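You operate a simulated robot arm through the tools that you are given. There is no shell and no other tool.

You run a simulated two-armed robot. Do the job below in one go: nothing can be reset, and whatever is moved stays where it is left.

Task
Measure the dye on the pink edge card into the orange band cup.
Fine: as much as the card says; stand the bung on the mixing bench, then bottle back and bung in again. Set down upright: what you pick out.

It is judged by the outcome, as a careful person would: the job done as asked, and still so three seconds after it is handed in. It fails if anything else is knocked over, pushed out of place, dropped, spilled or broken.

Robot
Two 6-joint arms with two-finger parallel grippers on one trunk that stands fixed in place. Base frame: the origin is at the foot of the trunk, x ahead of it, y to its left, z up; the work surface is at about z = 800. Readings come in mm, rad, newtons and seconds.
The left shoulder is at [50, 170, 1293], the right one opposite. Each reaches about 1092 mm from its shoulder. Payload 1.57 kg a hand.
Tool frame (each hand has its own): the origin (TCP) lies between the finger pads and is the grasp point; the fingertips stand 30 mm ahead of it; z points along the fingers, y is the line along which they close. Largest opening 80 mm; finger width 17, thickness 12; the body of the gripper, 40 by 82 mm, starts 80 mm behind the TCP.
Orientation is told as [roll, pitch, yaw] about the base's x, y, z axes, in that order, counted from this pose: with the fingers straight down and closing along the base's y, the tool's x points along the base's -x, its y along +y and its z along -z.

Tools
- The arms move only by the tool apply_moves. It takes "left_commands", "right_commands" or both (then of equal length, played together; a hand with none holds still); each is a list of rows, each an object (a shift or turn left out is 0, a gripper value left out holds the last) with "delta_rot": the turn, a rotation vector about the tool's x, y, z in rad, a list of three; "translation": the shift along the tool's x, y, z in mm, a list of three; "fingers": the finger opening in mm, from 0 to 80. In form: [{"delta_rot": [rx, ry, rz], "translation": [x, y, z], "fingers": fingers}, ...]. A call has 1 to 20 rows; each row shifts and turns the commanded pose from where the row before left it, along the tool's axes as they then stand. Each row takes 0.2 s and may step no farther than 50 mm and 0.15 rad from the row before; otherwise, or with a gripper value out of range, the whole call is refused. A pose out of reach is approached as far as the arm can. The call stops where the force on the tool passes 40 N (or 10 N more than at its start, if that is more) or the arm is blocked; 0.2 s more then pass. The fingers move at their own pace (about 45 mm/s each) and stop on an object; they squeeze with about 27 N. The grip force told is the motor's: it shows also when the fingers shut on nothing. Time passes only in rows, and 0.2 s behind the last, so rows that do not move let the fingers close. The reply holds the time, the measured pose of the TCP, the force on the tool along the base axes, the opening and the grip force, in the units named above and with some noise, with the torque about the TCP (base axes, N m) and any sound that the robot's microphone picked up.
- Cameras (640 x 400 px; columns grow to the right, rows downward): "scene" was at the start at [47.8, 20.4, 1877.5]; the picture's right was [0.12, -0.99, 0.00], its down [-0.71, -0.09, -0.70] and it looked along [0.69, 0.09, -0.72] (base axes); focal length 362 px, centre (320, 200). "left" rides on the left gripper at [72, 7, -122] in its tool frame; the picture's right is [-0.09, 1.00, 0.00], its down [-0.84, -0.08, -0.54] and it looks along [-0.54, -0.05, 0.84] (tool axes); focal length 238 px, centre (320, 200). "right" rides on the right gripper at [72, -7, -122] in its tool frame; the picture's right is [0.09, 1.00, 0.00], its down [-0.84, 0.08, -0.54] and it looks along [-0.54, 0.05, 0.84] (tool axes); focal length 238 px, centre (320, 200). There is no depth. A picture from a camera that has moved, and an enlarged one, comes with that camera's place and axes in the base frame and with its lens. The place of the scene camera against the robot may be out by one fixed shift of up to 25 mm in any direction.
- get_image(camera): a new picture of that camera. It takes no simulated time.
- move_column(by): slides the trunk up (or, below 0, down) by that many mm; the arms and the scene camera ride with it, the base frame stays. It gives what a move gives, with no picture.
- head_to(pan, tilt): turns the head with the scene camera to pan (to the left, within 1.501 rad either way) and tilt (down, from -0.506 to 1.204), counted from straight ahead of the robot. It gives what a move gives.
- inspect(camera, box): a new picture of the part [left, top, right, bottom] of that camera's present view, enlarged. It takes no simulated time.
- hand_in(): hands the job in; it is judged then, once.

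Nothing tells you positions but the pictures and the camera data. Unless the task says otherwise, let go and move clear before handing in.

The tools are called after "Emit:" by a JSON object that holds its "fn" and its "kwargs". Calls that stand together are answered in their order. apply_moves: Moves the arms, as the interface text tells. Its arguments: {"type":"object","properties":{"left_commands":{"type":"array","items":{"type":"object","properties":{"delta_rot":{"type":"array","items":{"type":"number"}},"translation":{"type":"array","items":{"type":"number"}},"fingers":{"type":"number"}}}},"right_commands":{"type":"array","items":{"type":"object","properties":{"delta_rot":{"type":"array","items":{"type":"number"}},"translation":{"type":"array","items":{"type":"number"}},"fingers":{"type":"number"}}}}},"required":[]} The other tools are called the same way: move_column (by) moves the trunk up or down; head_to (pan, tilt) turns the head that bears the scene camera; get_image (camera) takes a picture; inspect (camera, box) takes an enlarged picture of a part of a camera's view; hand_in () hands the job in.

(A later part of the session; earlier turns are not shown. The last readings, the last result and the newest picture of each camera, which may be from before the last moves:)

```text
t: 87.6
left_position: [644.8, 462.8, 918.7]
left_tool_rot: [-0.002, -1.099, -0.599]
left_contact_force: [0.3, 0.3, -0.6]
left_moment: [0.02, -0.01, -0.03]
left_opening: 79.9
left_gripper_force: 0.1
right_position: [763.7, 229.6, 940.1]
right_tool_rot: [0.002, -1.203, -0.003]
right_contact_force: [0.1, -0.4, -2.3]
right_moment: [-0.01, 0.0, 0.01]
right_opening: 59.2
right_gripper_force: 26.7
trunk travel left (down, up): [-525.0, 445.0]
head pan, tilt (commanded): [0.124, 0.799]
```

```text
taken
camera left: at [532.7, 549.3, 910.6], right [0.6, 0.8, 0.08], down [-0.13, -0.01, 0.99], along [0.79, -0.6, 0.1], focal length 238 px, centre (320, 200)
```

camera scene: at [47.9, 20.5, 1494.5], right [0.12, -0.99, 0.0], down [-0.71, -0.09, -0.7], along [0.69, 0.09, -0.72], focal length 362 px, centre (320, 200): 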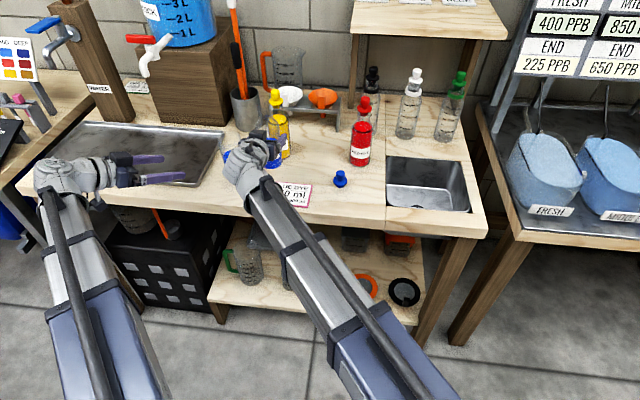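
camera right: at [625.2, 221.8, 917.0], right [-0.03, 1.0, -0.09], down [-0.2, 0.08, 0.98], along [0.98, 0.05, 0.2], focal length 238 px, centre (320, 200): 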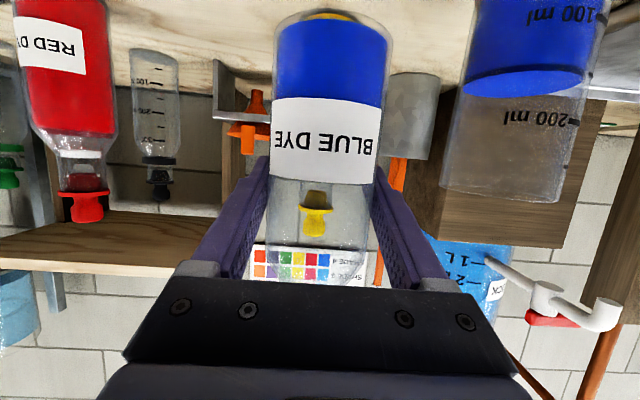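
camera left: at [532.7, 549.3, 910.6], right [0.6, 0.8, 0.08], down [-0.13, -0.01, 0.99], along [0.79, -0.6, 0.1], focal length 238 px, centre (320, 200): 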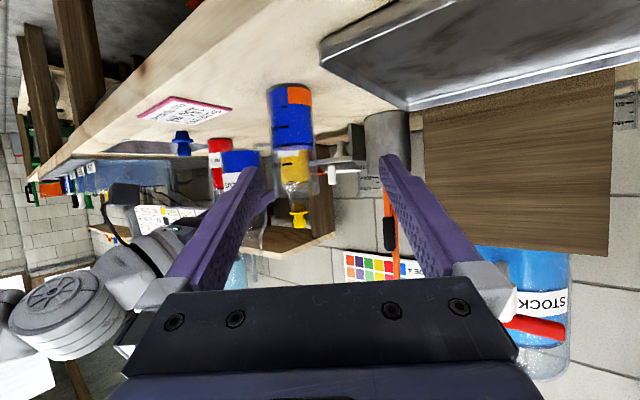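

The bottle is upright with about 110 ml left, and the cup holds the blue dye. I'll carry the bottle back along the same path to its original place.

Emit:
{"fn": "apply_moves", "kwargs": {"right_commands": [{"translation": [0, -10, 0], "delta_rot": [0, 0.005, 0]}, {"translation": [0, -20, 0]}, {"translation": [0, -20, 0]}, {"translation": [0, -20, 0]}, {"translation": [0, -20, 0]}, {"translation": [0, -16.5, 0]}, {}, {"translation": [-3.8, 0, 9.8]}, {"translation": [-7.61, 0, 19.57]}, {"translation": [-7.61, 0, 19.57]}, {"translation": [-7.61, 0, 19.57]}, {"translation": [-7.61, 0, 19.57]}, {"translation": [-4.5, 0, 11.58]}, {}, {}]}}

Emit:
{"fn": "get_image", "kwargs": {"camera": "right"}}

Emit:
{"fn": "get_image", "kwargs": {"camera": "scene"}}

```text
t: 90.8
left_position: [644.6, 462.5, 920.4]
left_tool_rot: [-0.002, -1.098, -0.599]
left_contact_force: [0.8, 0.3, -0.2]
left_moment: [0.02, 0.02, -0.03]
left_opening: 79.7
left_gripper_force: 0.0
right_position: [869.1, 120.9, 939.5]
right_tool_rot: [0.0, -1.198, 0.002]
right_contact_force: [0.2, -0.1, -1.3]
right_moment: [0.01, 0.0, -0.01]
right_opening: 59.0
right_gripper_force: 27.0
trunk travel left (down, up): [-525.0, 445.0]
head pan, tilt (commanded): [0.124, 0.799]
```

```text
taken
camera right: at [730.5, 114.1, 916.8], right [-0.03, 1.0, -0.09], down [-0.2, 0.08, 0.98], along [0.98, 0.05, 0.2], focal length 238 px, centre (320, 200)
```

right: 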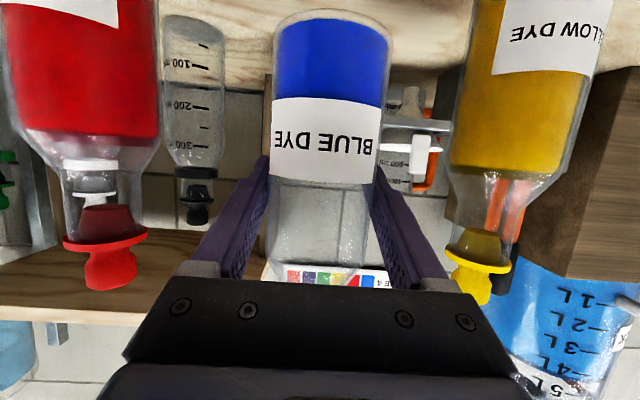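

```text
taken
camera scene: at [47.9, 20.5, 1494.5], right [0.12, -0.99, 0.0], down [-0.71, -0.09, -0.7], along [0.69, 0.09, -0.72], focal length 362 px, centre (320, 200)
```

scene: 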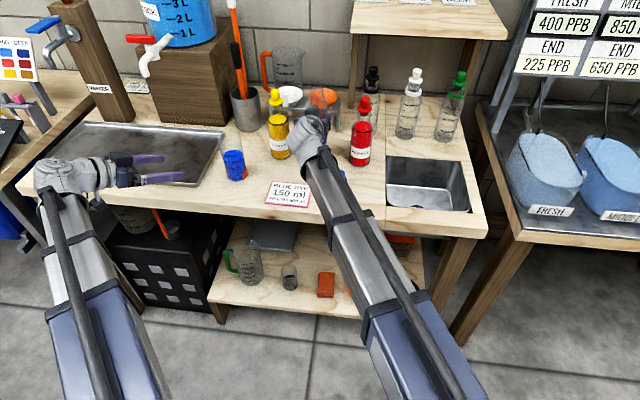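

The bottle is back above its spot, within about 1.5 mm. I'll correct that and lower it onto the bench.

Emit:
{"fn": "apply_moves", "kwargs": {"right_commands": [{"translation": [-0.55, 0.3, 1.4]}, {}]}}

Emit:
{"fn": "move_column", "kwargs": {"by": -55}}

Emit:
{"fn": "inspect", "kwargs": {"camera": "right", "box": [240, 0, 420, 120]}}

Emit:
{"fn": "move_column", "kwargs": {"by": -3}}

Emit:
{"fn": "inspect", "kwargs": {"camera": "right", "box": [240, 0, 420, 120]}}

```text
t: 91.4
left_position: [644.5, 463.0, 919.8]
left_tool_rot: [-0.001, -1.098, -0.598]
left_contact_force: [-0.5, -0.3, -0.1]
left_moment: [0.0, 0.0, 0.04]
left_opening: 80.1
left_gripper_force: 0.1
right_position: [871.2, 122.9, 938.4]
right_tool_rot: [0.0, -1.198, 0.002]
right_contact_force: [0.2, 0.2, -1.8]
right_moment: [0.01, 0.0, -0.04]
right_opening: 59.1
right_gripper_force: 26.9
trunk travel left (down, up): [-525.0, 445.0]
head pan, tilt (commanded): [0.124, 0.799]
```

```text
t: 92.4
left_position: [644.5, 462.9, 863.1]
left_tool_rot: [-0.001, -1.096, -0.598]
left_contact_force: [-0.3, -0.5, 0.3]
left_moment: [-0.01, -0.01, -0.01]
left_opening: 80.0
left_gripper_force: 0.0
right_position: [871.0, 121.4, 884.3]
right_tool_rot: [-0.001, -1.197, 0.0]
right_contact_force: [-0.7, 0.2, -1.0]
right_moment: [0.0, -0.01, 0.0]
right_opening: 59.0
right_gripper_force: 26.9
trunk travel left (down, up): [-470.0, 500.0]
head pan, tilt (commanded): [0.124, 0.799]
```

```text
3.33 times, centred on (330, 60) of right
camera zoom: at [732.2, 114.6, 861.9], right [-0.03, 1.0, -0.09], down [-0.2, 0.08, 0.98], along [0.98, 0.05, 0.2], focal length 794 px, centre (287, 667)
```

zoom: 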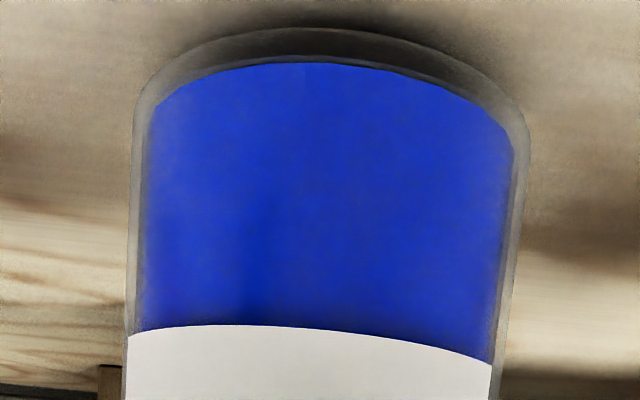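

```text
t: 92.9
left_position: [645.9, 462.6, 861.9]
left_tool_rot: [-0.002, -1.097, -0.597]
left_contact_force: [-0.1, 0.0, -0.5]
left_moment: [0.02, 0.01, 0.0]
left_opening: 79.8
left_gripper_force: 0.1
right_position: [870.3, 122.0, 881.2]
right_tool_rot: [0.0, -1.197, 0.0]
right_contact_force: [-0.7, 0.6, -2.0]
right_moment: [-0.02, -0.03, 0.01]
right_opening: 59.0
right_gripper_force: 26.2
trunk travel left (down, up): [-467.0, 503.0]
head pan, tilt (commanded): [0.124, 0.799]
```

```text
3.33 times, centred on (330, 60) of right
camera zoom: at [732.3, 114.6, 858.8], right [-0.03, 1.0, -0.09], down [-0.2, 0.08, 0.98], along [0.98, 0.05, 0.2], focal length 794 px, centre (287, 667)
```

zoom: 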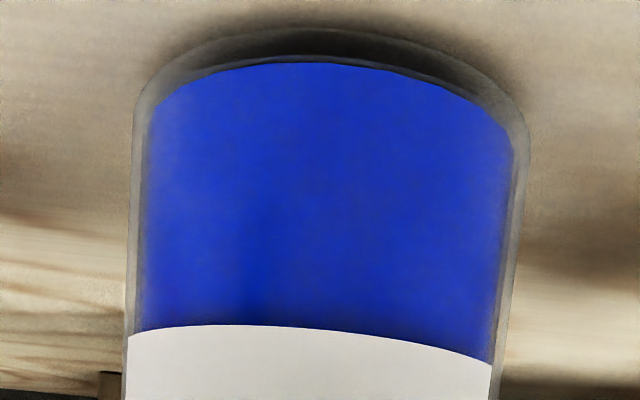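

About 2 mm remain. I'll lower in fine steps, watching the force.

Emit:
{"fn": "move_column", "kwargs": {"by": -1.3}}

Emit:
{"fn": "apply_moves", "kwargs": {"right_commands": [{}, {}]}}

Emit:
{"fn": "move_column", "kwargs": {"by": -0.7}}

Emit:
{"fn": "apply_moves", "kwargs": {"right_commands": [{}, {}]}}

Emit:
{"fn": "inspect", "kwargs": {"camera": "right", "box": [240, 0, 420, 120]}}

```text
t: 93.4
left_position: [644.7, 463.2, 859.2]
left_tool_rot: [-0.002, -1.098, -0.599]
left_contact_force: [0.3, -0.2, -0.2]
left_moment: [0.03, 0.01, 0.01]
left_opening: 80.2
left_gripper_force: 0.0
right_position: [871.4, 121.6, 879.5]
right_tool_rot: [0.001, -1.198, 0.0]
right_contact_force: [-0.2, -0.4, -2.8]
right_moment: [-0.02, -0.01, -0.02]
right_opening: 59.0
right_gripper_force: 27.2
trunk travel left (down, up): [-465.0, 505.0]
head pan, tilt (commanded): [0.124, 0.799]
```

```text
t: 94.0
left_position: [645.2, 462.7, 860.3]
left_tool_rot: [-0.001, -1.098, -0.599]
left_contact_force: [0.0, -0.7, 0.5]
left_moment: [-0.03, 0.0, -0.02]
left_opening: 80.0
left_gripper_force: 0.0
right_position: [870.6, 122.7, 879.7]
right_tool_rot: [-0.001, -1.197, 0.0]
right_contact_force: [0.1, 0.0, -2.6]
right_moment: [0.02, -0.01, -0.01]
right_opening: 59.1
right_gripper_force: 26.8
trunk travel left (down, up): [-465.0, 505.0]
head pan, tilt (commanded): [0.124, 0.799]
```

```text
t: 94.5
left_position: [645.5, 462.2, 859.3]
left_tool_rot: [-0.001, -1.098, -0.599]
left_contact_force: [0.1, 0.2, -0.4]
left_moment: [0.02, -0.02, 0.01]
left_opening: 80.0
left_gripper_force: 0.1
right_position: [870.5, 121.2, 880.0]
right_tool_rot: [0.001, -1.2, 0.002]
right_contact_force: [1.5, -0.6, 3.6]
right_moment: [0.01, -0.25, 0.01]
right_opening: 58.8
right_gripper_force: 26.5
trunk travel left (down, up): [-465.0, 505.0]
head pan, tilt (commanded): [0.124, 0.799]
```

```text
t: 95.1
left_position: [644.2, 462.3, 859.6]
left_tool_rot: [-0.002, -1.098, -0.6]
left_contact_force: [0.1, -0.1, 0.3]
left_moment: [0.02, 0.01, 0.0]
left_opening: 80.1
left_gripper_force: 0.1
right_position: [869.9, 122.8, 879.4]
right_tool_rot: [0.0, -1.196, -0.001]
right_contact_force: [2.2, 0.8, 6.2]
right_moment: [0.02, -0.32, 0.0]
right_opening: 59.3
right_gripper_force: 27.9
trunk travel left (down, up): [-465.0, 505.0]
head pan, tilt (commanded): [0.124, 0.799]
```

```text
3.33 times, centred on (330, 60) of right
camera zoom: at [732.1, 114.6, 857.2], right [-0.03, 1.0, -0.09], down [-0.2, 0.08, 0.98], along [0.98, 0.05, 0.2], focal length 794 px, centre (287, 667)
```

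zoom: 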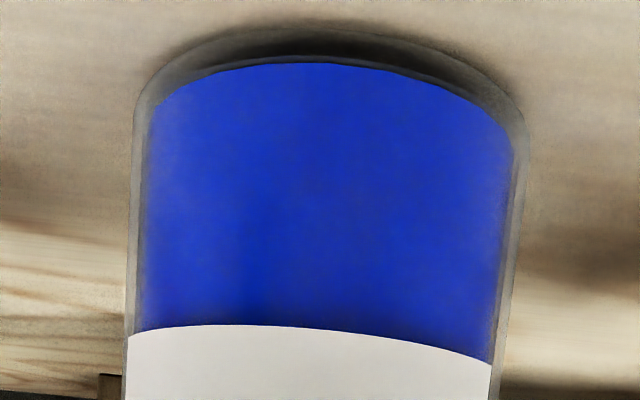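

The bottle is on the bench (about 8 N press). I'll ease off half a millimetre, then open gently.

Emit:
{"fn": "move_column", "kwargs": {"by": 0.5}}

Emit:
{"fn": "apply_moves", "kwargs": {"right_commands": [{"fingers": 60}, {"fingers": 61}, {"fingers": 63}, {"fingers": 67}, {"fingers": 73}, {"fingers": 80}, {}, {}]}}

Emit:
{"fn": "get_image", "kwargs": {"camera": "right"}}

Emit:
{"fn": "inspect", "kwargs": {"camera": "scene", "box": [200, 50, 400, 210]}}

```text
t: 95.6
left_position: [645.3, 463.6, 860.4]
left_tool_rot: [-0.002, -1.096, -0.597]
left_contact_force: [-0.3, 0.4, 0.0]
left_moment: [0.01, -0.01, 0.0]
left_opening: 80.1
left_gripper_force: 0.0
right_position: [871.1, 121.5, 879.8]
right_tool_rot: [-0.001, -1.198, 0.001]
right_contact_force: [0.8, 0.3, 1.4]
right_moment: [0.03, -0.2, 0.0]
right_opening: 58.7
right_gripper_force: 27.0
trunk travel left (down, up): [-465.0, 505.0]
head pan, tilt (commanded): [0.124, 0.799]
```

```text
t: 97.4
left_position: [645.3, 463.3, 859.7]
left_tool_rot: [-0.001, -1.099, -0.599]
left_contact_force: [-0.6, -0.1, 0.0]
left_moment: [0.02, -0.05, 0.01]
left_opening: 79.8
left_gripper_force: 0.0
right_position: [871.4, 122.5, 879.6]
right_tool_rot: [0.001, -1.196, 0.001]
right_contact_force: [-0.4, -0.4, -0.2]
right_moment: [-0.02, -0.01, 0.02]
right_opening: 80.1
right_gripper_force: 0.0
trunk travel left (down, up): [-465.0, 505.0]
head pan, tilt (commanded): [0.124, 0.799]
```

```text
taken
camera right: at [732.2, 114.7, 857.4], right [-0.03, 1.0, -0.09], down [-0.2, 0.08, 0.98], along [0.98, 0.05, 0.2], focal length 238 px, centre (320, 200)
```

right: 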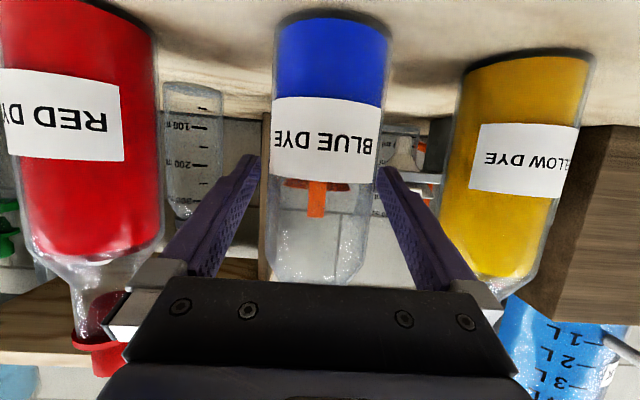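

```text
2.50 times, centred on (300, 130) of scene
camera zoom: at [47.7, 20.4, 1435.0], right [0.12, -0.99, 0.0], down [-0.71, -0.09, -0.7], along [0.69, 0.09, -0.72], focal length 904 px, centre (370, 375)
```

zoom: 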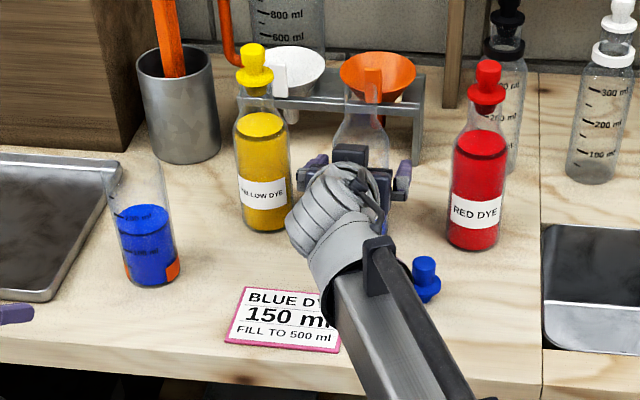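

The bottle stands in its place. I'll back the right hand straight off, raise the trunk and clear it to the right.

Emit:
{"fn": "apply_moves", "kwargs": {"right_commands": [{"translation": [7.3, 0, -18.6]}, {"translation": [15.5, 0, -39.8]}, {"translation": [15.5, 0, -39.8]}, {"translation": [8.2, 0, -21]}, {}]}}

Emit:
{"fn": "move_column", "kwargs": {"by": 93}}

Emit:
{"fn": "apply_moves", "kwargs": {"right_commands": [{"translation": [2.54, -44.4, -6.5]}, {"translation": [2.54, -44.4, -6.5]}, {"translation": [2.54, -44.4, -6.5]}, {"translation": [2.54, -44.4, -6.5]}, {"translation": [2.54, -44.4, -6.5]}, {"translation": [2.54, -44.4, -6.5]}, {"translation": [2.54, -44.4, -6.5]}, {}], "left_commands": [{"delta_rot": [-0.1337, 0, -0.068]}, {"delta_rot": [-0.1337, 0, -0.068]}, {"delta_rot": [-0.1337, 0, -0.068]}, {"delta_rot": [-0.1337, 0, -0.068]}, {"fingers": 62}, {}, {}, {}]}}

Emit:
{"fn": "get_image", "kwargs": {"camera": "scene"}}

Emit:
{"fn": "get_image", "kwargs": {"camera": "right"}}

```text
t: 98.6
left_position: [645.6, 463.0, 859.5]
left_tool_rot: [0.0, -1.098, -0.598]
left_contact_force: [0.1, 0.5, 0.2]
left_moment: [-0.01, 0.0, 0.0]
left_opening: 80.1
left_gripper_force: 0.1
right_position: [743.1, 123.1, 880.7]
right_tool_rot: [0.0, -1.201, 0.0]
right_contact_force: [-0.3, 0.0, -0.4]
right_moment: [0.04, -0.02, 0.0]
right_opening: 80.1
right_gripper_force: 0.0
trunk travel left (down, up): [-465.0, 505.0]
head pan, tilt (commanded): [0.124, 0.799]
```

```text
t: 99.9
left_position: [645.1, 462.7, 953.3]
left_tool_rot: [-0.002, -1.097, -0.599]
left_contact_force: [-1.5, -0.4, 0.0]
left_moment: [-0.03, 0.0, 0.0]
left_opening: 80.0
left_gripper_force: 0.0
right_position: [743.6, 121.9, 973.5]
right_tool_rot: [0.001, -1.2, 0.001]
right_contact_force: [0.8, -0.3, 0.3]
right_moment: [-0.02, 0.02, -0.01]
right_opening: 79.8
right_gripper_force: 0.0
trunk travel left (down, up): [-558.0, 412.0]
head pan, tilt (commanded): [0.124, 0.799]
```

```text
t: 101.7
left_position: [644.6, 463.3, 953.1]
left_tool_rot: [0.002, -1.098, -0.001]
left_contact_force: [0.6, -0.3, 0.0]
left_moment: [0.03, -0.02, 0.04]
left_opening: 61.8
left_gripper_force: 0.0
right_position: [694.5, -190.5, 973.6]
right_tool_rot: [0.0, -1.2, 0.0]
right_contact_force: [-1.0, -0.6, -0.2]
right_moment: [-0.05, 0.0, 0.0]
right_opening: 79.9
right_gripper_force: 0.1
trunk travel left (down, up): [-558.0, 412.0]
head pan, tilt (commanded): [0.124, 0.799]
```

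```text
taken
camera scene: at [47.7, 20.4, 1528.0], right [0.12, -0.99, 0.0], down [-0.71, -0.09, -0.7], along [0.69, 0.09, -0.72], focal length 362 px, centre (320, 200)
```

scene: 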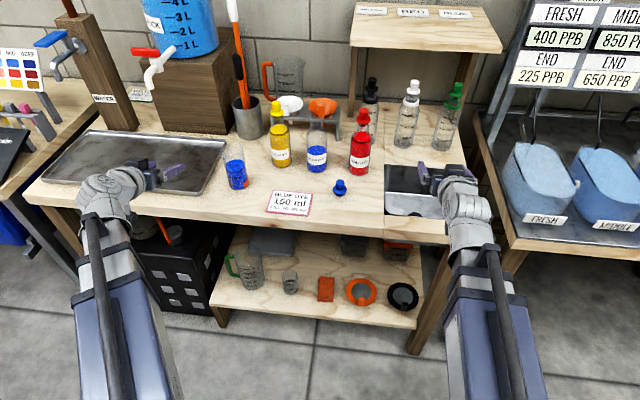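

```text
taken
camera right: at [555.9, -197.2, 950.7], right [-0.03, 1.0, -0.09], down [-0.2, 0.08, 0.98], along [0.98, 0.05, 0.2], focal length 238 px, centre (320, 200)
```

right: 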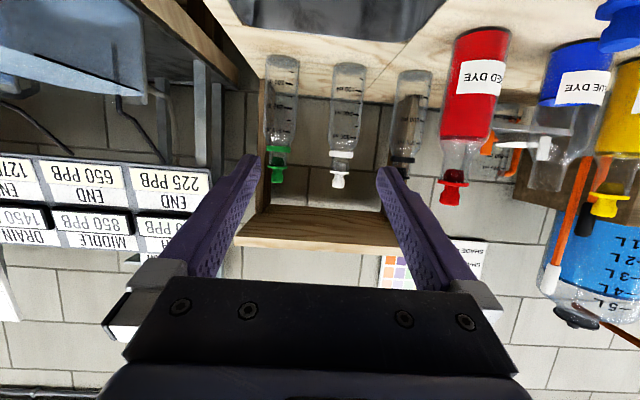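

All in place. I'll send the left hand back above the bung along the reverse path.

Emit:
{"fn": "apply_moves", "kwargs": {"left_commands": [{"translation": [0, -45, 0]}, {"translation": [0, -45, 0]}, {"translation": [0, -45, 0]}, {"translation": [0, -45, 0]}, {"translation": [-9, -40, 18]}, {"translation": [-9, -40, 18]}, {"translation": [-9, -40, 18]}, {"translation": [-9, -40, 18]}, {"translation": [-9, -40, 18]}, {"translation": [-9, -40, 18]}, {}, {}]}}

Emit:
{"fn": "get_image", "kwargs": {"camera": "left"}}

Emit:
{"fn": "get_image", "kwargs": {"camera": "right"}}

Emit:
{"fn": "inspect", "kwargs": {"camera": "scene", "box": [210, 130, 270, 200]}}

```text
t: 104.3
left_position: [766.7, 43.1, 952.1]
left_tool_rot: [0.002, -1.096, 0.001]
left_contact_force: [0.0, 0.6, -1.0]
left_moment: [0.01, 0.0, 0.0]
left_opening: 62.0
left_gripper_force: 0.0
right_position: [695.3, -189.5, 972.9]
right_tool_rot: [0.001, -1.2, 0.0]
right_contact_force: [-0.9, -0.2, -0.5]
right_moment: [0.0, 0.01, 0.04]
right_opening: 79.9
right_gripper_force: 0.0
trunk travel left (down, up): [-558.0, 412.0]
head pan, tilt (commanded): [0.124, 0.799]
```

```text
taken
camera left: at [624.9, 51.3, 944.2], right [0.04, 1.0, 0.08], down [-0.1, -0.08, 0.99], along [0.99, -0.05, 0.1], focal length 238 px, centre (320, 200)
```

left: 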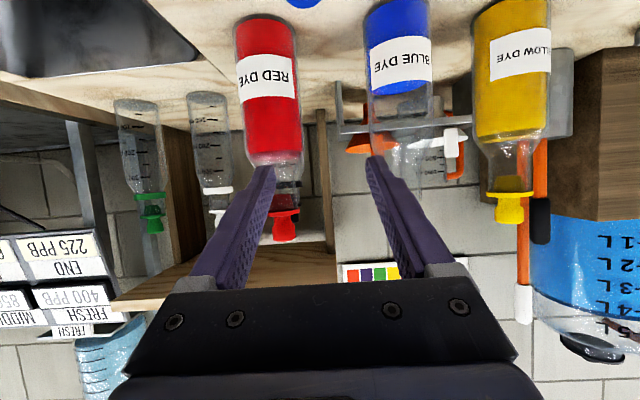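

```text
taken
camera right: at [555.9, -196.9, 950.7], right [-0.03, 1.0, -0.09], down [-0.2, 0.08, 0.98], along [0.98, 0.05, 0.2], focal length 238 px, centre (320, 200)
```

right: 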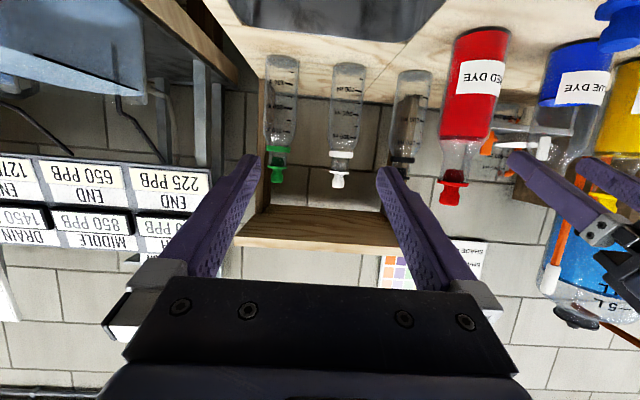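

```text
5.71 times, centred on (240, 165) of scene
camera zoom: at [47.7, 20.4, 1528.0], right [0.12, -0.99, 0.0], down [-0.71, -0.09, -0.7], along [0.69, 0.09, -0.72], focal length 2067 px, centre (777, 400)
```

zoom: 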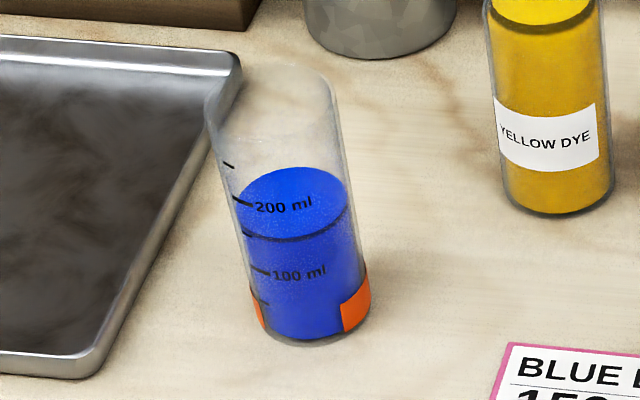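

The cup's level line meets the 150 tick in this view too. Now lower the left hand over the bung.

Emit:
{"fn": "apply_moves", "kwargs": {"left_commands": [{"translation": [0, 0.8, 0]}, {}]}}

Emit:
{"fn": "move_column", "kwargs": {"by": -80}}

Emit:
{"fn": "get_image", "kwargs": {"camera": "left"}}

Emit:
{"fn": "inspect", "kwargs": {"camera": "right", "box": [480, 60, 640, 220]}}

```text
t: 104.9
left_position: [765.6, 43.9, 952.5]
left_tool_rot: [-0.001, -1.099, 0.0]
left_contact_force: [0.1, 0.7, -0.9]
left_moment: [-0.01, -0.02, -0.02]
left_opening: 61.8
left_gripper_force: 0.0
right_position: [694.2, -188.9, 973.8]
right_tool_rot: [-0.001, -1.2, 0.0]
right_contact_force: [-0.9, 0.0, -0.1]
right_moment: [-0.02, 0.01, 0.0]
right_opening: 79.9
right_gripper_force: 0.0
trunk travel left (down, up): [-558.0, 412.0]
head pan, tilt (commanded): [0.124, 0.799]
```

```text
t: 106.0
left_position: [765.8, 43.9, 872.9]
left_tool_rot: [0.003, -1.095, -0.001]
left_contact_force: [0.1, 0.4, 0.1]
left_moment: [0.01, 0.01, -0.04]
left_opening: 61.8
left_gripper_force: 0.1
right_position: [695.9, -190.0, 894.4]
right_tool_rot: [0.0, -1.202, 0.0]
right_contact_force: [-0.5, -0.5, -0.2]
right_moment: [0.0, 0.01, -0.04]
right_opening: 80.1
right_gripper_force: 0.1
trunk travel left (down, up): [-478.0, 492.0]
head pan, tilt (commanded): [0.124, 0.799]
```

```text
taken
camera left: at [625.0, 52.2, 864.3], right [0.04, 1.0, 0.08], down [-0.1, -0.08, 0.99], along [0.99, -0.05, 0.1], focal length 238 px, centre (320, 200)
```

left: 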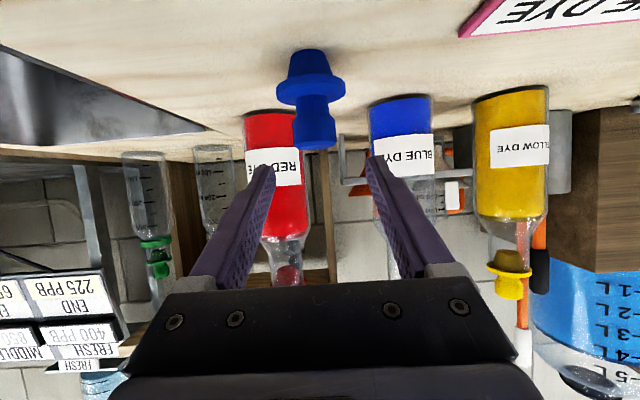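

```text
2.50 times, centred on (560, 140) of right
camera zoom: at [555.9, -196.9, 870.7], right [-0.03, 1.0, -0.09], down [-0.2, 0.08, 0.98], along [0.98, 0.05, 0.2], focal length 596 px, centre (-280, 350)
```

zoom: 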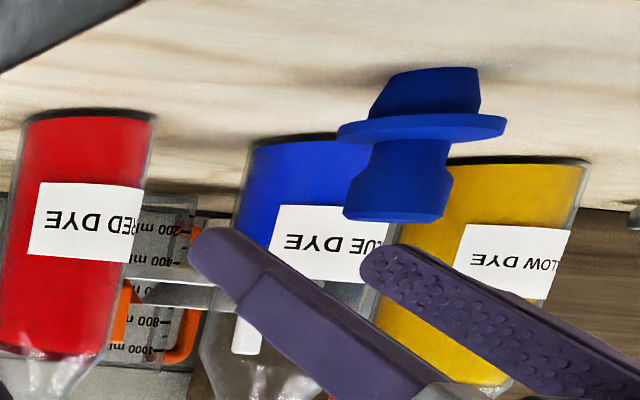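

The bung stands upright between the finger lines. I'll lower the rest and check centring before closing.

Emit:
{"fn": "move_column", "kwargs": {"by": -31}}

Emit:
{"fn": "inspect", "kwargs": {"camera": "left", "box": [220, 60, 420, 240]}}

Emit:
{"fn": "inspect", "kwargs": {"camera": "right", "box": [480, 60, 640, 220]}}

```text
t: 106.8
left_position: [766.0, 44.3, 840.9]
left_tool_rot: [0.004, -1.097, -0.003]
left_contact_force: [-0.6, -0.3, 0.5]
left_moment: [0.0, 0.02, -0.02]
left_opening: 61.8
left_gripper_force: 0.1
right_position: [694.8, -189.3, 862.8]
right_tool_rot: [0.0, -1.201, -0.001]
right_contact_force: [0.4, -1.1, 0.4]
right_moment: [0.0, -0.02, 0.01]
right_opening: 80.0
right_gripper_force: 0.1
trunk travel left (down, up): [-447.0, 523.0]
head pan, tilt (commanded): [0.124, 0.799]
```

```text
2.22 times, centred on (320, 150) of left
camera zoom: at [625.0, 52.2, 833.2], right [0.04, 1.0, 0.08], down [-0.1, -0.08, 0.99], along [0.99, -0.05, 0.1], focal length 530 px, centre (320, 311)
```

zoom: 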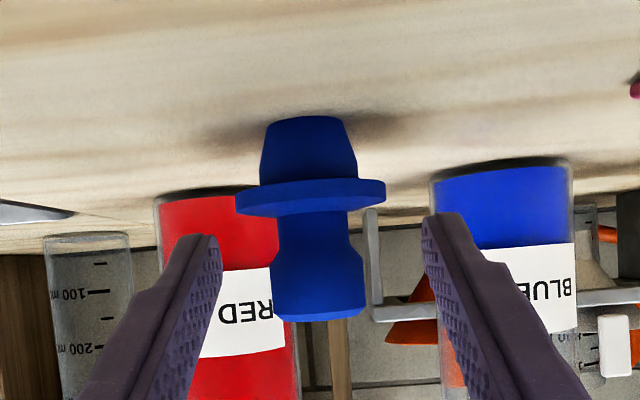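

```text
2.50 times, centred on (560, 140) of right
camera zoom: at [555.9, -196.9, 839.7], right [-0.03, 1.0, -0.09], down [-0.2, 0.08, 0.98], along [0.98, 0.05, 0.2], focal length 596 px, centre (-280, 350)
```

zoom: 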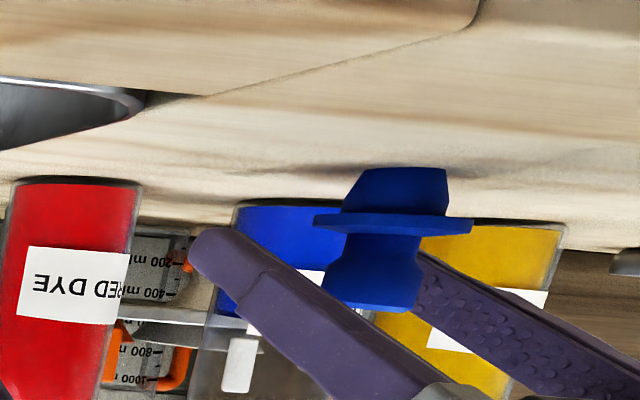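

Centred. Closing on the bung head.

Emit:
{"fn": "apply_moves", "kwargs": {"left_commands": [{"fingers": 40}, {"fingers": 30}, {"fingers": 10}, {"fingers": 10}, {"fingers": 10}, {"fingers": 10}]}}

Emit:
{"fn": "move_column", "kwargs": {"by": 25}}

Emit:
{"fn": "inspect", "kwargs": {"camera": "left", "box": [220, 60, 420, 240]}}

Emit:
{"fn": "inspect", "kwargs": {"camera": "right", "box": [480, 60, 640, 220]}}

```text
t: 108.2
left_position: [767.5, 44.0, 842.4]
left_tool_rot: [0.002, -1.097, -0.001]
left_contact_force: [0.0, -0.1, -0.1]
left_moment: [0.01, 0.0, 0.01]
left_opening: 22.3
left_gripper_force: 26.9
right_position: [693.8, -191.1, 861.7]
right_tool_rot: [0.0, -1.201, 0.0]
right_contact_force: [0.2, -0.3, -0.6]
right_moment: [0.05, -0.03, 0.03]
right_opening: 80.1
right_gripper_force: 0.0
trunk travel left (down, up): [-447.0, 523.0]
head pan, tilt (commanded): [0.124, 0.799]
```

```text
t: 108.9
left_position: [765.2, 43.4, 866.8]
left_tool_rot: [0.001, -1.097, -0.002]
left_contact_force: [-0.3, 0.7, -0.3]
left_moment: [0.03, 0.03, 0.01]
left_opening: 22.1
left_gripper_force: 27.3
right_position: [694.0, -189.3, 887.1]
right_tool_rot: [0.001, -1.2, 0.001]
right_contact_force: [0.7, 1.0, -1.0]
right_moment: [-0.05, 0.0, 0.03]
right_opening: 80.0
right_gripper_force: 0.0
trunk travel left (down, up): [-472.0, 498.0]
head pan, tilt (commanded): [0.124, 0.799]
```

```text
2.22 times, centred on (320, 150) of left
camera zoom: at [625.1, 52.2, 858.1], right [0.04, 1.0, 0.08], down [-0.1, -0.08, 0.99], along [0.99, -0.05, 0.1], focal length 530 px, centre (320, 311)
```

zoom: 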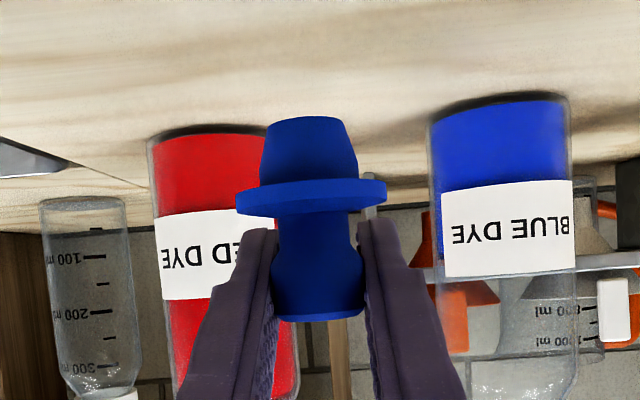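

```text
2.50 times, centred on (560, 140) of right
camera zoom: at [556.0, -196.9, 864.6], right [-0.03, 1.0, -0.09], down [-0.2, 0.08, 0.98], along [0.98, 0.05, 0.2], focal length 596 px, centre (-280, 350)
```

zoom: 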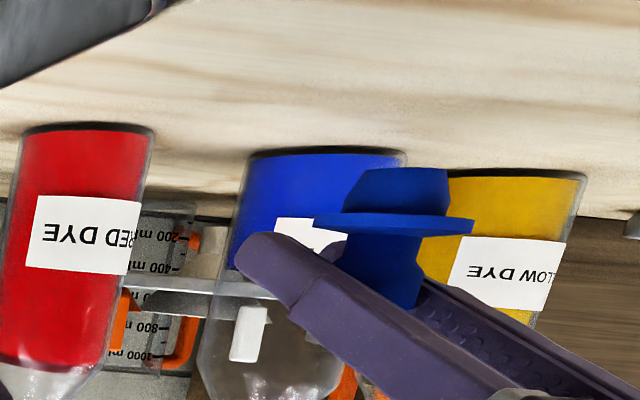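

The bung is held upright again. I'll raise it above neck height and retrace the path to over the bottle.

Emit:
{"fn": "move_column", "kwargs": {"by": 190}}

Emit:
{"fn": "apply_moves", "kwargs": {"left_commands": [{"translation": [0, 26, 0]}, {"translation": [0, 26, 0]}, {"translation": [0, 26, 0]}, {"translation": [-16.1, 0, 31.7]}, {"translation": [-16.1, 0, 31.7]}, {"translation": [-8.05, 0, 15.85]}, {"translation": [-8.05, 0, 15.85]}, {}, {}]}}

Emit:
{"fn": "get_image", "kwargs": {"camera": "left"}}

Emit:
{"fn": "get_image", "kwargs": {"camera": "right"}}

Emit:
{"fn": "get_image", "kwargs": {"camera": "scene"}}

```text
t: 111.0
left_position: [766.6, 45.1, 1056.5]
left_tool_rot: [0.002, -1.096, 0.0]
left_contact_force: [-0.4, 0.1, -0.1]
left_moment: [0.0, -0.02, 0.0]
left_opening: 22.2
left_gripper_force: 27.0
right_position: [694.1, -189.7, 1076.9]
right_tool_rot: [0.001, -1.201, -0.001]
right_contact_force: [1.0, -0.3, -0.5]
right_moment: [-0.02, 0.01, 0.0]
right_opening: 80.0
right_gripper_force: 0.0
trunk travel left (down, up): [-662.0, 308.0]
head pan, tilt (commanded): [0.124, 0.799]
```

```text
t: 113.0
left_position: [873.8, 122.8, 1056.1]
left_tool_rot: [0.002, -1.095, 0.001]
left_contact_force: [-0.1, 0.1, -0.3]
left_moment: [0.0, 0.03, 0.01]
left_opening: 22.3
left_gripper_force: 26.9
right_position: [695.7, -188.9, 1077.3]
right_tool_rot: [-0.001, -1.202, 0.001]
right_contact_force: [0.1, 0.6, 0.5]
right_moment: [-0.01, -0.02, 0.02]
right_opening: 79.9
right_gripper_force: 0.0
trunk travel left (down, up): [-662.0, 308.0]
head pan, tilt (commanded): [0.124, 0.799]
```

```text
taken
camera left: at [731.8, 130.1, 1048.0], right [0.04, 1.0, 0.08], down [-0.1, -0.08, 0.99], along [0.99, -0.05, 0.1], focal length 238 px, centre (320, 200)
```

left: 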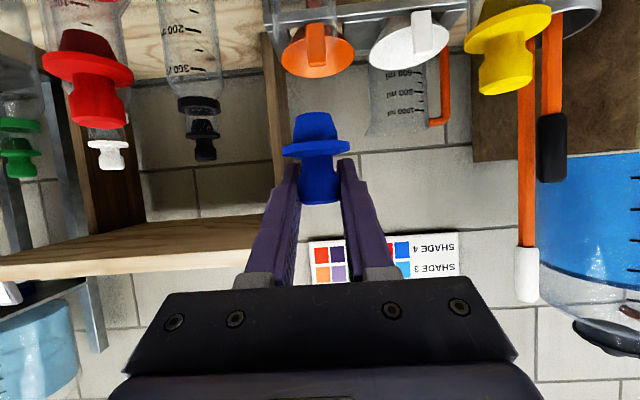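

```text
taken
camera right: at [556.0, -196.9, 1054.6], right [-0.03, 1.0, -0.09], down [-0.2, 0.08, 0.98], along [0.98, 0.05, 0.2], focal length 238 px, centre (320, 200)
```

right: 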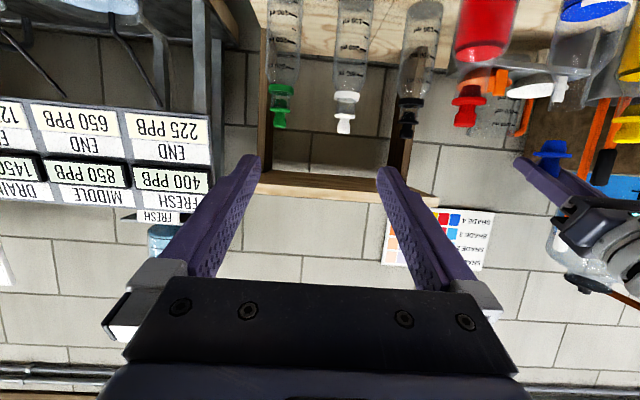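

```text
taken
camera scene: at [47.8, 20.3, 1632.0], right [0.12, -0.99, 0.0], down [-0.71, -0.09, -0.7], along [0.69, 0.09, -0.72], focal length 362 px, centre (320, 200)
```

scene: 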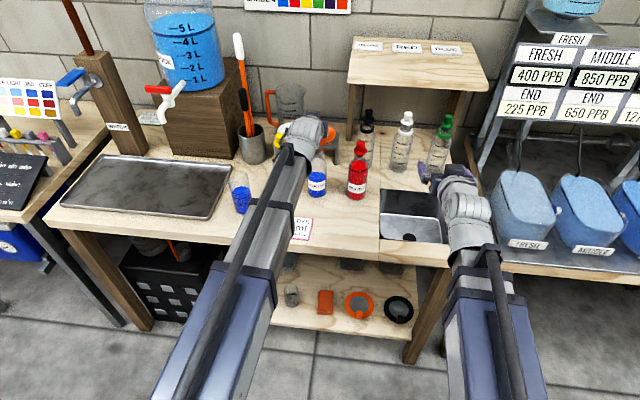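

I'm about 1 mm off the extraction pose, so I'll correct that, lower to just above the neck, and inspect the alignment.

Emit:
{"fn": "apply_moves", "kwargs": {"left_commands": [{"translation": [0.41, 0.5, -0.8]}, {}]}}

Emit:
{"fn": "move_column", "kwargs": {"by": -32}}

Emit:
{"fn": "inspect", "kwargs": {"camera": "left", "box": [240, 40, 400, 220]}}

Emit:
{"fn": "inspect", "kwargs": {"camera": "right", "box": [500, 20, 620, 170]}}

```text
t: 113.6
left_position: [872.1, 123.5, 1056.9]
left_tool_rot: [0.001, -1.097, 0.001]
left_contact_force: [0.1, -0.7, 1.2]
left_moment: [0.0, -0.03, 0.0]
left_opening: 22.0
left_gripper_force: 26.6
right_position: [694.7, -189.8, 1076.9]
right_tool_rot: [0.0, -1.2, 0.0]
right_contact_force: [-0.3, 0.8, 0.3]
right_moment: [0.01, 0.0, 0.02]
right_opening: 79.8
right_gripper_force: 0.0
trunk travel left (down, up): [-662.0, 308.0]
head pan, tilt (commanded): [0.124, 0.799]
```

```text
t: 114.4
left_position: [871.7, 124.0, 1025.2]
left_tool_rot: [0.002, -1.096, -0.001]
left_contact_force: [0.1, -0.5, 0.5]
left_moment: [-0.02, -0.01, -0.01]
left_opening: 21.8
left_gripper_force: 27.1
right_position: [695.6, -189.8, 1044.9]
right_tool_rot: [0.001, -1.201, -0.003]
right_contact_force: [0.0, 0.4, -0.5]
right_moment: [-0.01, 0.0, 0.03]
right_opening: 79.9
right_gripper_force: 0.0
trunk travel left (down, up): [-630.0, 340.0]
head pan, tilt (commanded): [0.124, 0.799]
```

```text
2.22 times, centred on (320, 130) of left
camera zoom: at [731.0, 130.9, 1016.2], right [0.04, 1.0, 0.08], down [-0.1, -0.08, 0.99], along [0.99, -0.05, 0.1], focal length 530 px, centre (320, 356)
```

zoom: 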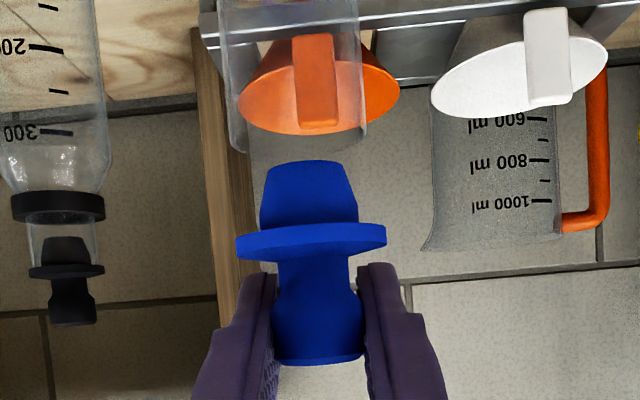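

```text
2.67 times, centred on (560, 95) of right
camera zoom: at [555.9, -196.9, 1022.7], right [-0.03, 1.0, -0.09], down [-0.2, 0.08, 0.98], along [0.98, 0.05, 0.2], focal length 636 px, centre (-320, 480)
```

zoom: 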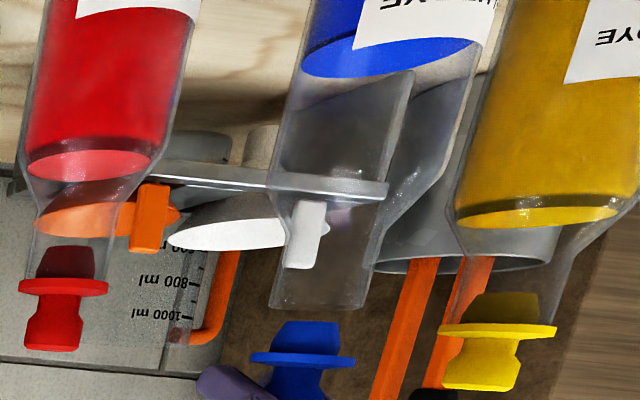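

From the left camera the bung looks slightly off to the left of the neck axis. I'll zoom in to measure it properly.

Emit:
{"fn": "inspect", "kwargs": {"camera": "left", "box": [280, 70, 350, 150]}}

Emit:
{"fn": "inspect", "kwargs": {"camera": "right", "box": [540, 100, 600, 170]}}

```text
5.00 times, centred on (315, 110) of left
camera zoom: at [731.0, 130.9, 1016.2], right [0.04, 1.0, 0.08], down [-0.1, -0.08, 0.99], along [0.99, -0.05, 0.1], focal length 1192 px, centre (345, 650)
```

zoom: 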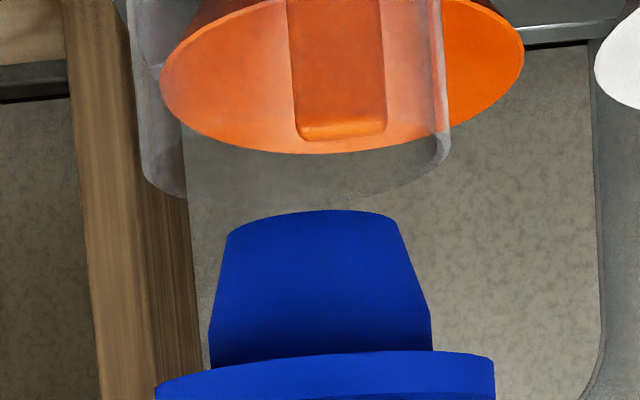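

```text
5.71 times, centred on (570, 135) of right
camera zoom: at [555.9, -196.9, 1022.7], right [-0.03, 1.0, -0.09], down [-0.2, 0.08, 0.98], along [0.98, 0.05, 0.2], focal length 1362 px, centre (-1109, 571)
```

zoom: 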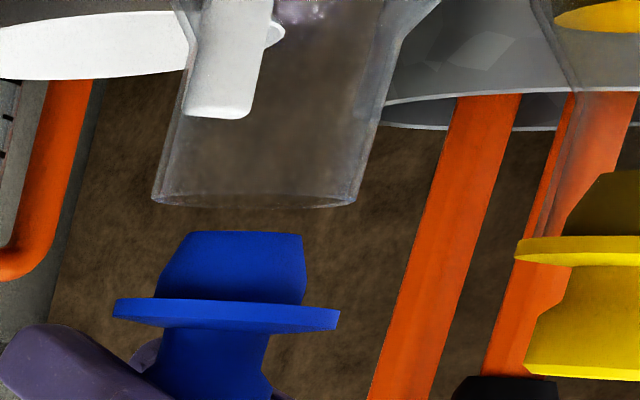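

Measured: the bung is about 1 mm too far forward and 1.3 mm too far left of the neck axis. I'll correct and re-check.

Emit:
{"fn": "apply_moves", "kwargs": {"left_commands": [{"translation": [0.45, -1.3, -0.89]}, {}, {}]}}

Emit:
{"fn": "inspect", "kwargs": {"camera": "left", "box": [280, 70, 350, 150]}}

Emit:
{"fn": "inspect", "kwargs": {"camera": "right", "box": [540, 100, 600, 170]}}

```text
t: 115.2
left_position: [870.0, 120.3, 1024.7]
left_tool_rot: [0.002, -1.096, -0.003]
left_contact_force: [0.0, -0.6, 0.4]
left_moment: [0.04, -0.03, 0.06]
left_opening: 22.0
left_gripper_force: 27.4
right_position: [694.2, -190.1, 1045.0]
right_tool_rot: [0.0, -1.201, -0.001]
right_contact_force: [0.4, -0.3, 0.7]
right_moment: [0.0, -0.03, -0.02]
right_opening: 79.8
right_gripper_force: 0.0
trunk travel left (down, up): [-630.0, 340.0]
head pan, tilt (commanded): [0.124, 0.799]
```

```text
5.00 times, centred on (315, 110) of left
camera zoom: at [729.6, 129.2, 1016.1], right [0.04, 1.0, 0.08], down [-0.1, -0.08, 0.99], along [0.99, -0.05, 0.1], focal length 1192 px, centre (345, 650)
```

zoom: 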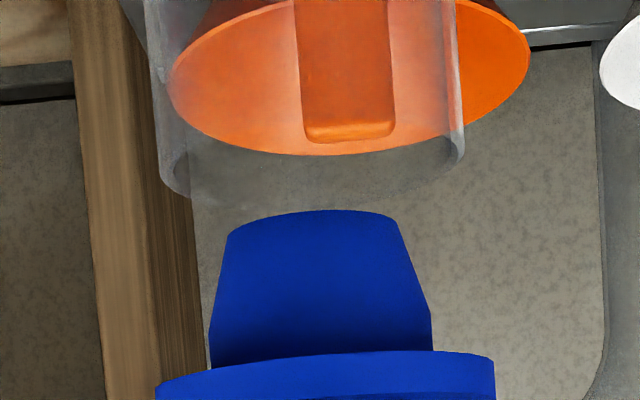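

```text
5.71 times, centred on (570, 135) of right
camera zoom: at [555.9, -196.9, 1022.6], right [-0.03, 1.0, -0.09], down [-0.2, 0.08, 0.98], along [0.98, 0.05, 0.2], focal length 1362 px, centre (-1109, 571)
```

zoom: 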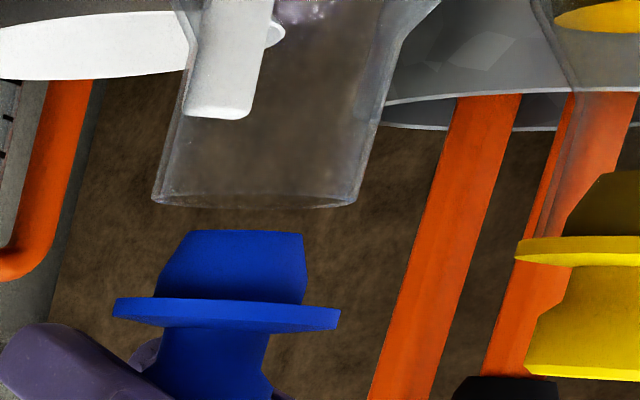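

Alignment is now within half a millimetre. I'll lower the bung into the neck in steps, watching the force.

Emit:
{"fn": "apply_moves", "kwargs": {"left_commands": [{"translation": [-0.18, 0.4, 0.36]}, {}]}}

Emit:
{"fn": "move_column", "kwargs": {"by": -12}}

Emit:
{"fn": "inspect", "kwargs": {"camera": "left", "box": [270, 50, 370, 170]}}

Emit:
{"fn": "move_column", "kwargs": {"by": -6}}

Emit:
{"fn": "inspect", "kwargs": {"camera": "left", "box": [270, 50, 370, 170]}}

Emit:
{"fn": "inspect", "kwargs": {"camera": "right", "box": [520, 60, 620, 170]}}

```text
t: 115.8
left_position: [870.7, 122.4, 1025.2]
left_tool_rot: [0.001, -1.095, 0.001]
left_contact_force: [-0.1, -0.2, -1.0]
left_moment: [0.02, 0.01, 0.02]
left_opening: 21.9
left_gripper_force: 26.9
right_position: [694.8, -189.9, 1045.6]
right_tool_rot: [-0.001, -1.201, -0.001]
right_contact_force: [-1.0, -0.1, -0.6]
right_moment: [-0.04, 0.0, -0.02]
right_opening: 79.9
right_gripper_force: 0.1
trunk travel left (down, up): [-630.0, 340.0]
head pan, tilt (commanded): [0.124, 0.799]
```

```text
t: 116.4
left_position: [870.6, 122.7, 1011.9]
left_tool_rot: [0.002, -1.097, -0.003]
left_contact_force: [-0.1, 0.2, 0.3]
left_moment: [0.03, -0.01, 0.02]
left_opening: 22.1
left_gripper_force: 27.1
right_position: [693.7, -189.6, 1033.4]
right_tool_rot: [-0.001, -1.199, -0.001]
right_contact_force: [-0.9, -0.4, 1.1]
right_moment: [-0.01, 0.01, -0.03]
right_opening: 80.1
right_gripper_force: 0.1
trunk travel left (down, up): [-618.0, 352.0]
head pan, tilt (commanded): [0.124, 0.799]
```

```text
3.33 times, centred on (320, 110) of left
camera zoom: at [729.9, 129.8, 1004.2], right [0.04, 1.0, 0.08], down [-0.1, -0.08, 0.99], along [0.99, -0.05, 0.1], focal length 794 px, centre (320, 500)
```

zoom: 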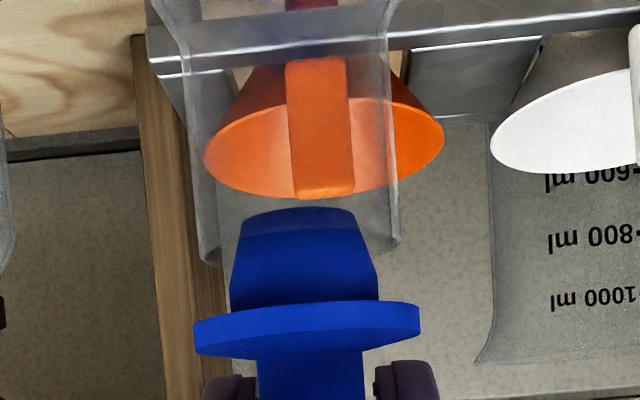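

```text
t: 116.9
left_position: [870.7, 123.1, 1007.2]
left_tool_rot: [0.002, -1.096, -0.002]
left_contact_force: [-0.2, -0.3, -0.2]
left_moment: [-0.02, 0.0, 0.04]
left_opening: 22.0
left_gripper_force: 27.1
right_position: [695.1, -190.0, 1027.7]
right_tool_rot: [0.0, -1.201, -0.001]
right_contact_force: [-0.8, -0.8, -0.4]
right_moment: [0.0, -0.02, 0.03]
right_opening: 80.0
right_gripper_force: 0.1
trunk travel left (down, up): [-612.0, 358.0]
head pan, tilt (commanded): [0.124, 0.799]
```

```text
3.33 times, centred on (320, 110) of left
camera zoom: at [730.0, 129.8, 998.1], right [0.04, 1.0, 0.08], down [-0.1, -0.08, 0.99], along [0.99, -0.05, 0.1], focal length 794 px, centre (320, 500)
```

zoom: 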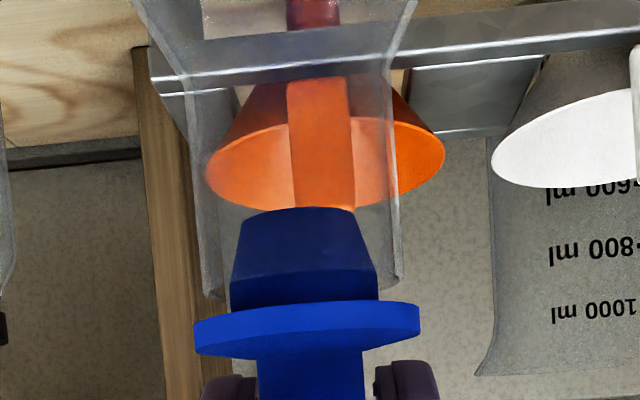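

```text
3.64 times, centred on (570, 115) of right
camera zoom: at [555.9, -196.9, 1004.7], right [-0.03, 1.0, -0.09], down [-0.2, 0.08, 0.98], along [0.98, 0.05, 0.2], focal length 867 px, centre (-589, 509)
```

zoom: 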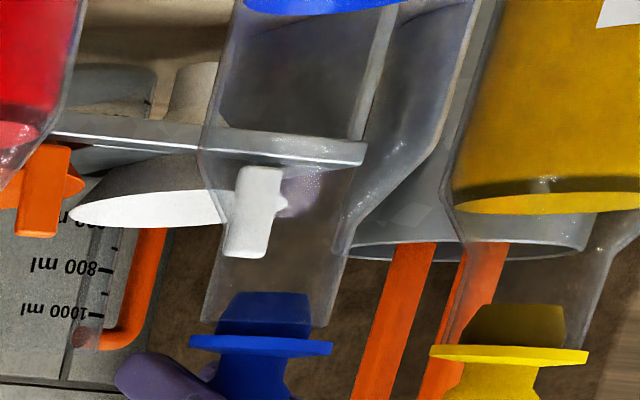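

The plug is entering the neck cleanly. Continuing down.

Emit:
{"fn": "move_column", "kwargs": {"by": -4}}

Emit:
{"fn": "move_column", "kwargs": {"by": -1.5}}

Emit:
{"fn": "inspect", "kwargs": {"camera": "left", "box": [270, 50, 370, 170]}}

Emit:
{"fn": "inspect", "kwargs": {"camera": "right", "box": [520, 60, 620, 170]}}

```text
t: 117.5
left_position: [870.9, 123.1, 1002.8]
left_tool_rot: [0.001, -1.096, -0.001]
left_contact_force: [-0.4, 0.4, -0.7]
left_moment: [-0.02, 0.0, -0.03]
left_opening: 22.2
left_gripper_force: 27.3
right_position: [693.6, -189.7, 1024.0]
right_tool_rot: [0.0, -1.199, 0.0]
right_contact_force: [-0.4, 0.6, 0.7]
right_moment: [0.0, -0.03, 0.01]
right_opening: 79.9
right_gripper_force: 0.1
trunk travel left (down, up): [-608.0, 362.0]
head pan, tilt (commanded): [0.124, 0.799]
```

```text
t: 118.0
left_position: [870.7, 121.2, 1001.4]
left_tool_rot: [0.002, -1.095, 0.001]
left_contact_force: [0.1, 0.1, 1.0]
left_moment: [0.01, -0.03, -0.01]
left_opening: 21.8
left_gripper_force: 27.4
right_position: [695.0, -189.5, 1022.1]
right_tool_rot: [0.0, -1.202, 0.0]
right_contact_force: [-0.2, -0.9, 0.6]
right_moment: [0.02, 0.02, -0.01]
right_opening: 80.1
right_gripper_force: 0.0
trunk travel left (down, up): [-607.0, 363.0]
head pan, tilt (commanded): [0.124, 0.799]
```

```text
3.33 times, centred on (320, 110) of left
camera zoom: at [730.0, 129.8, 992.6], right [0.04, 1.0, 0.08], down [-0.1, -0.08, 0.99], along [0.99, -0.05, 0.1], focal length 794 px, centre (320, 500)
```

zoom: 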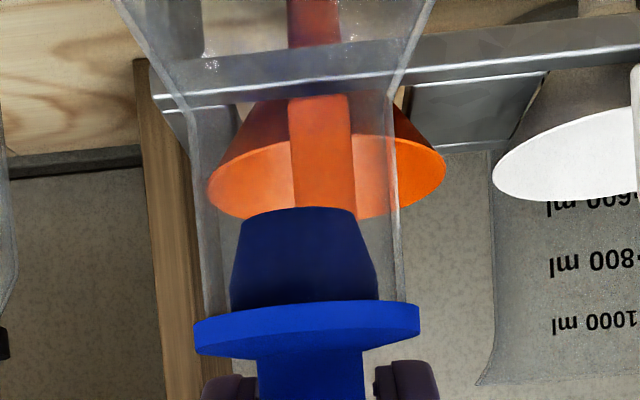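

```text
3.64 times, centred on (570, 115) of right
camera zoom: at [556.0, -196.9, 999.1], right [-0.03, 1.0, -0.09], down [-0.2, 0.08, 0.98], along [0.98, 0.05, 0.2], focal length 867 px, centre (-589, 509)
```

zoom: 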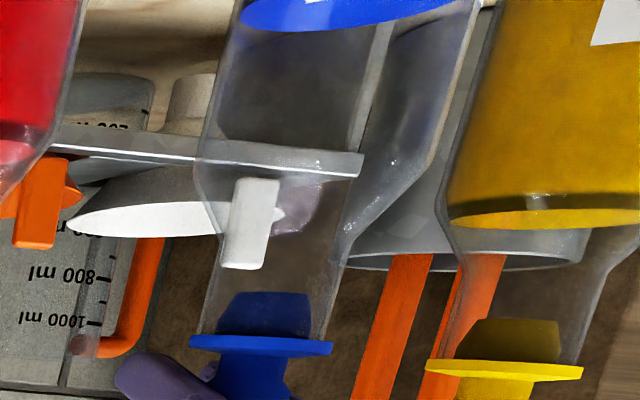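

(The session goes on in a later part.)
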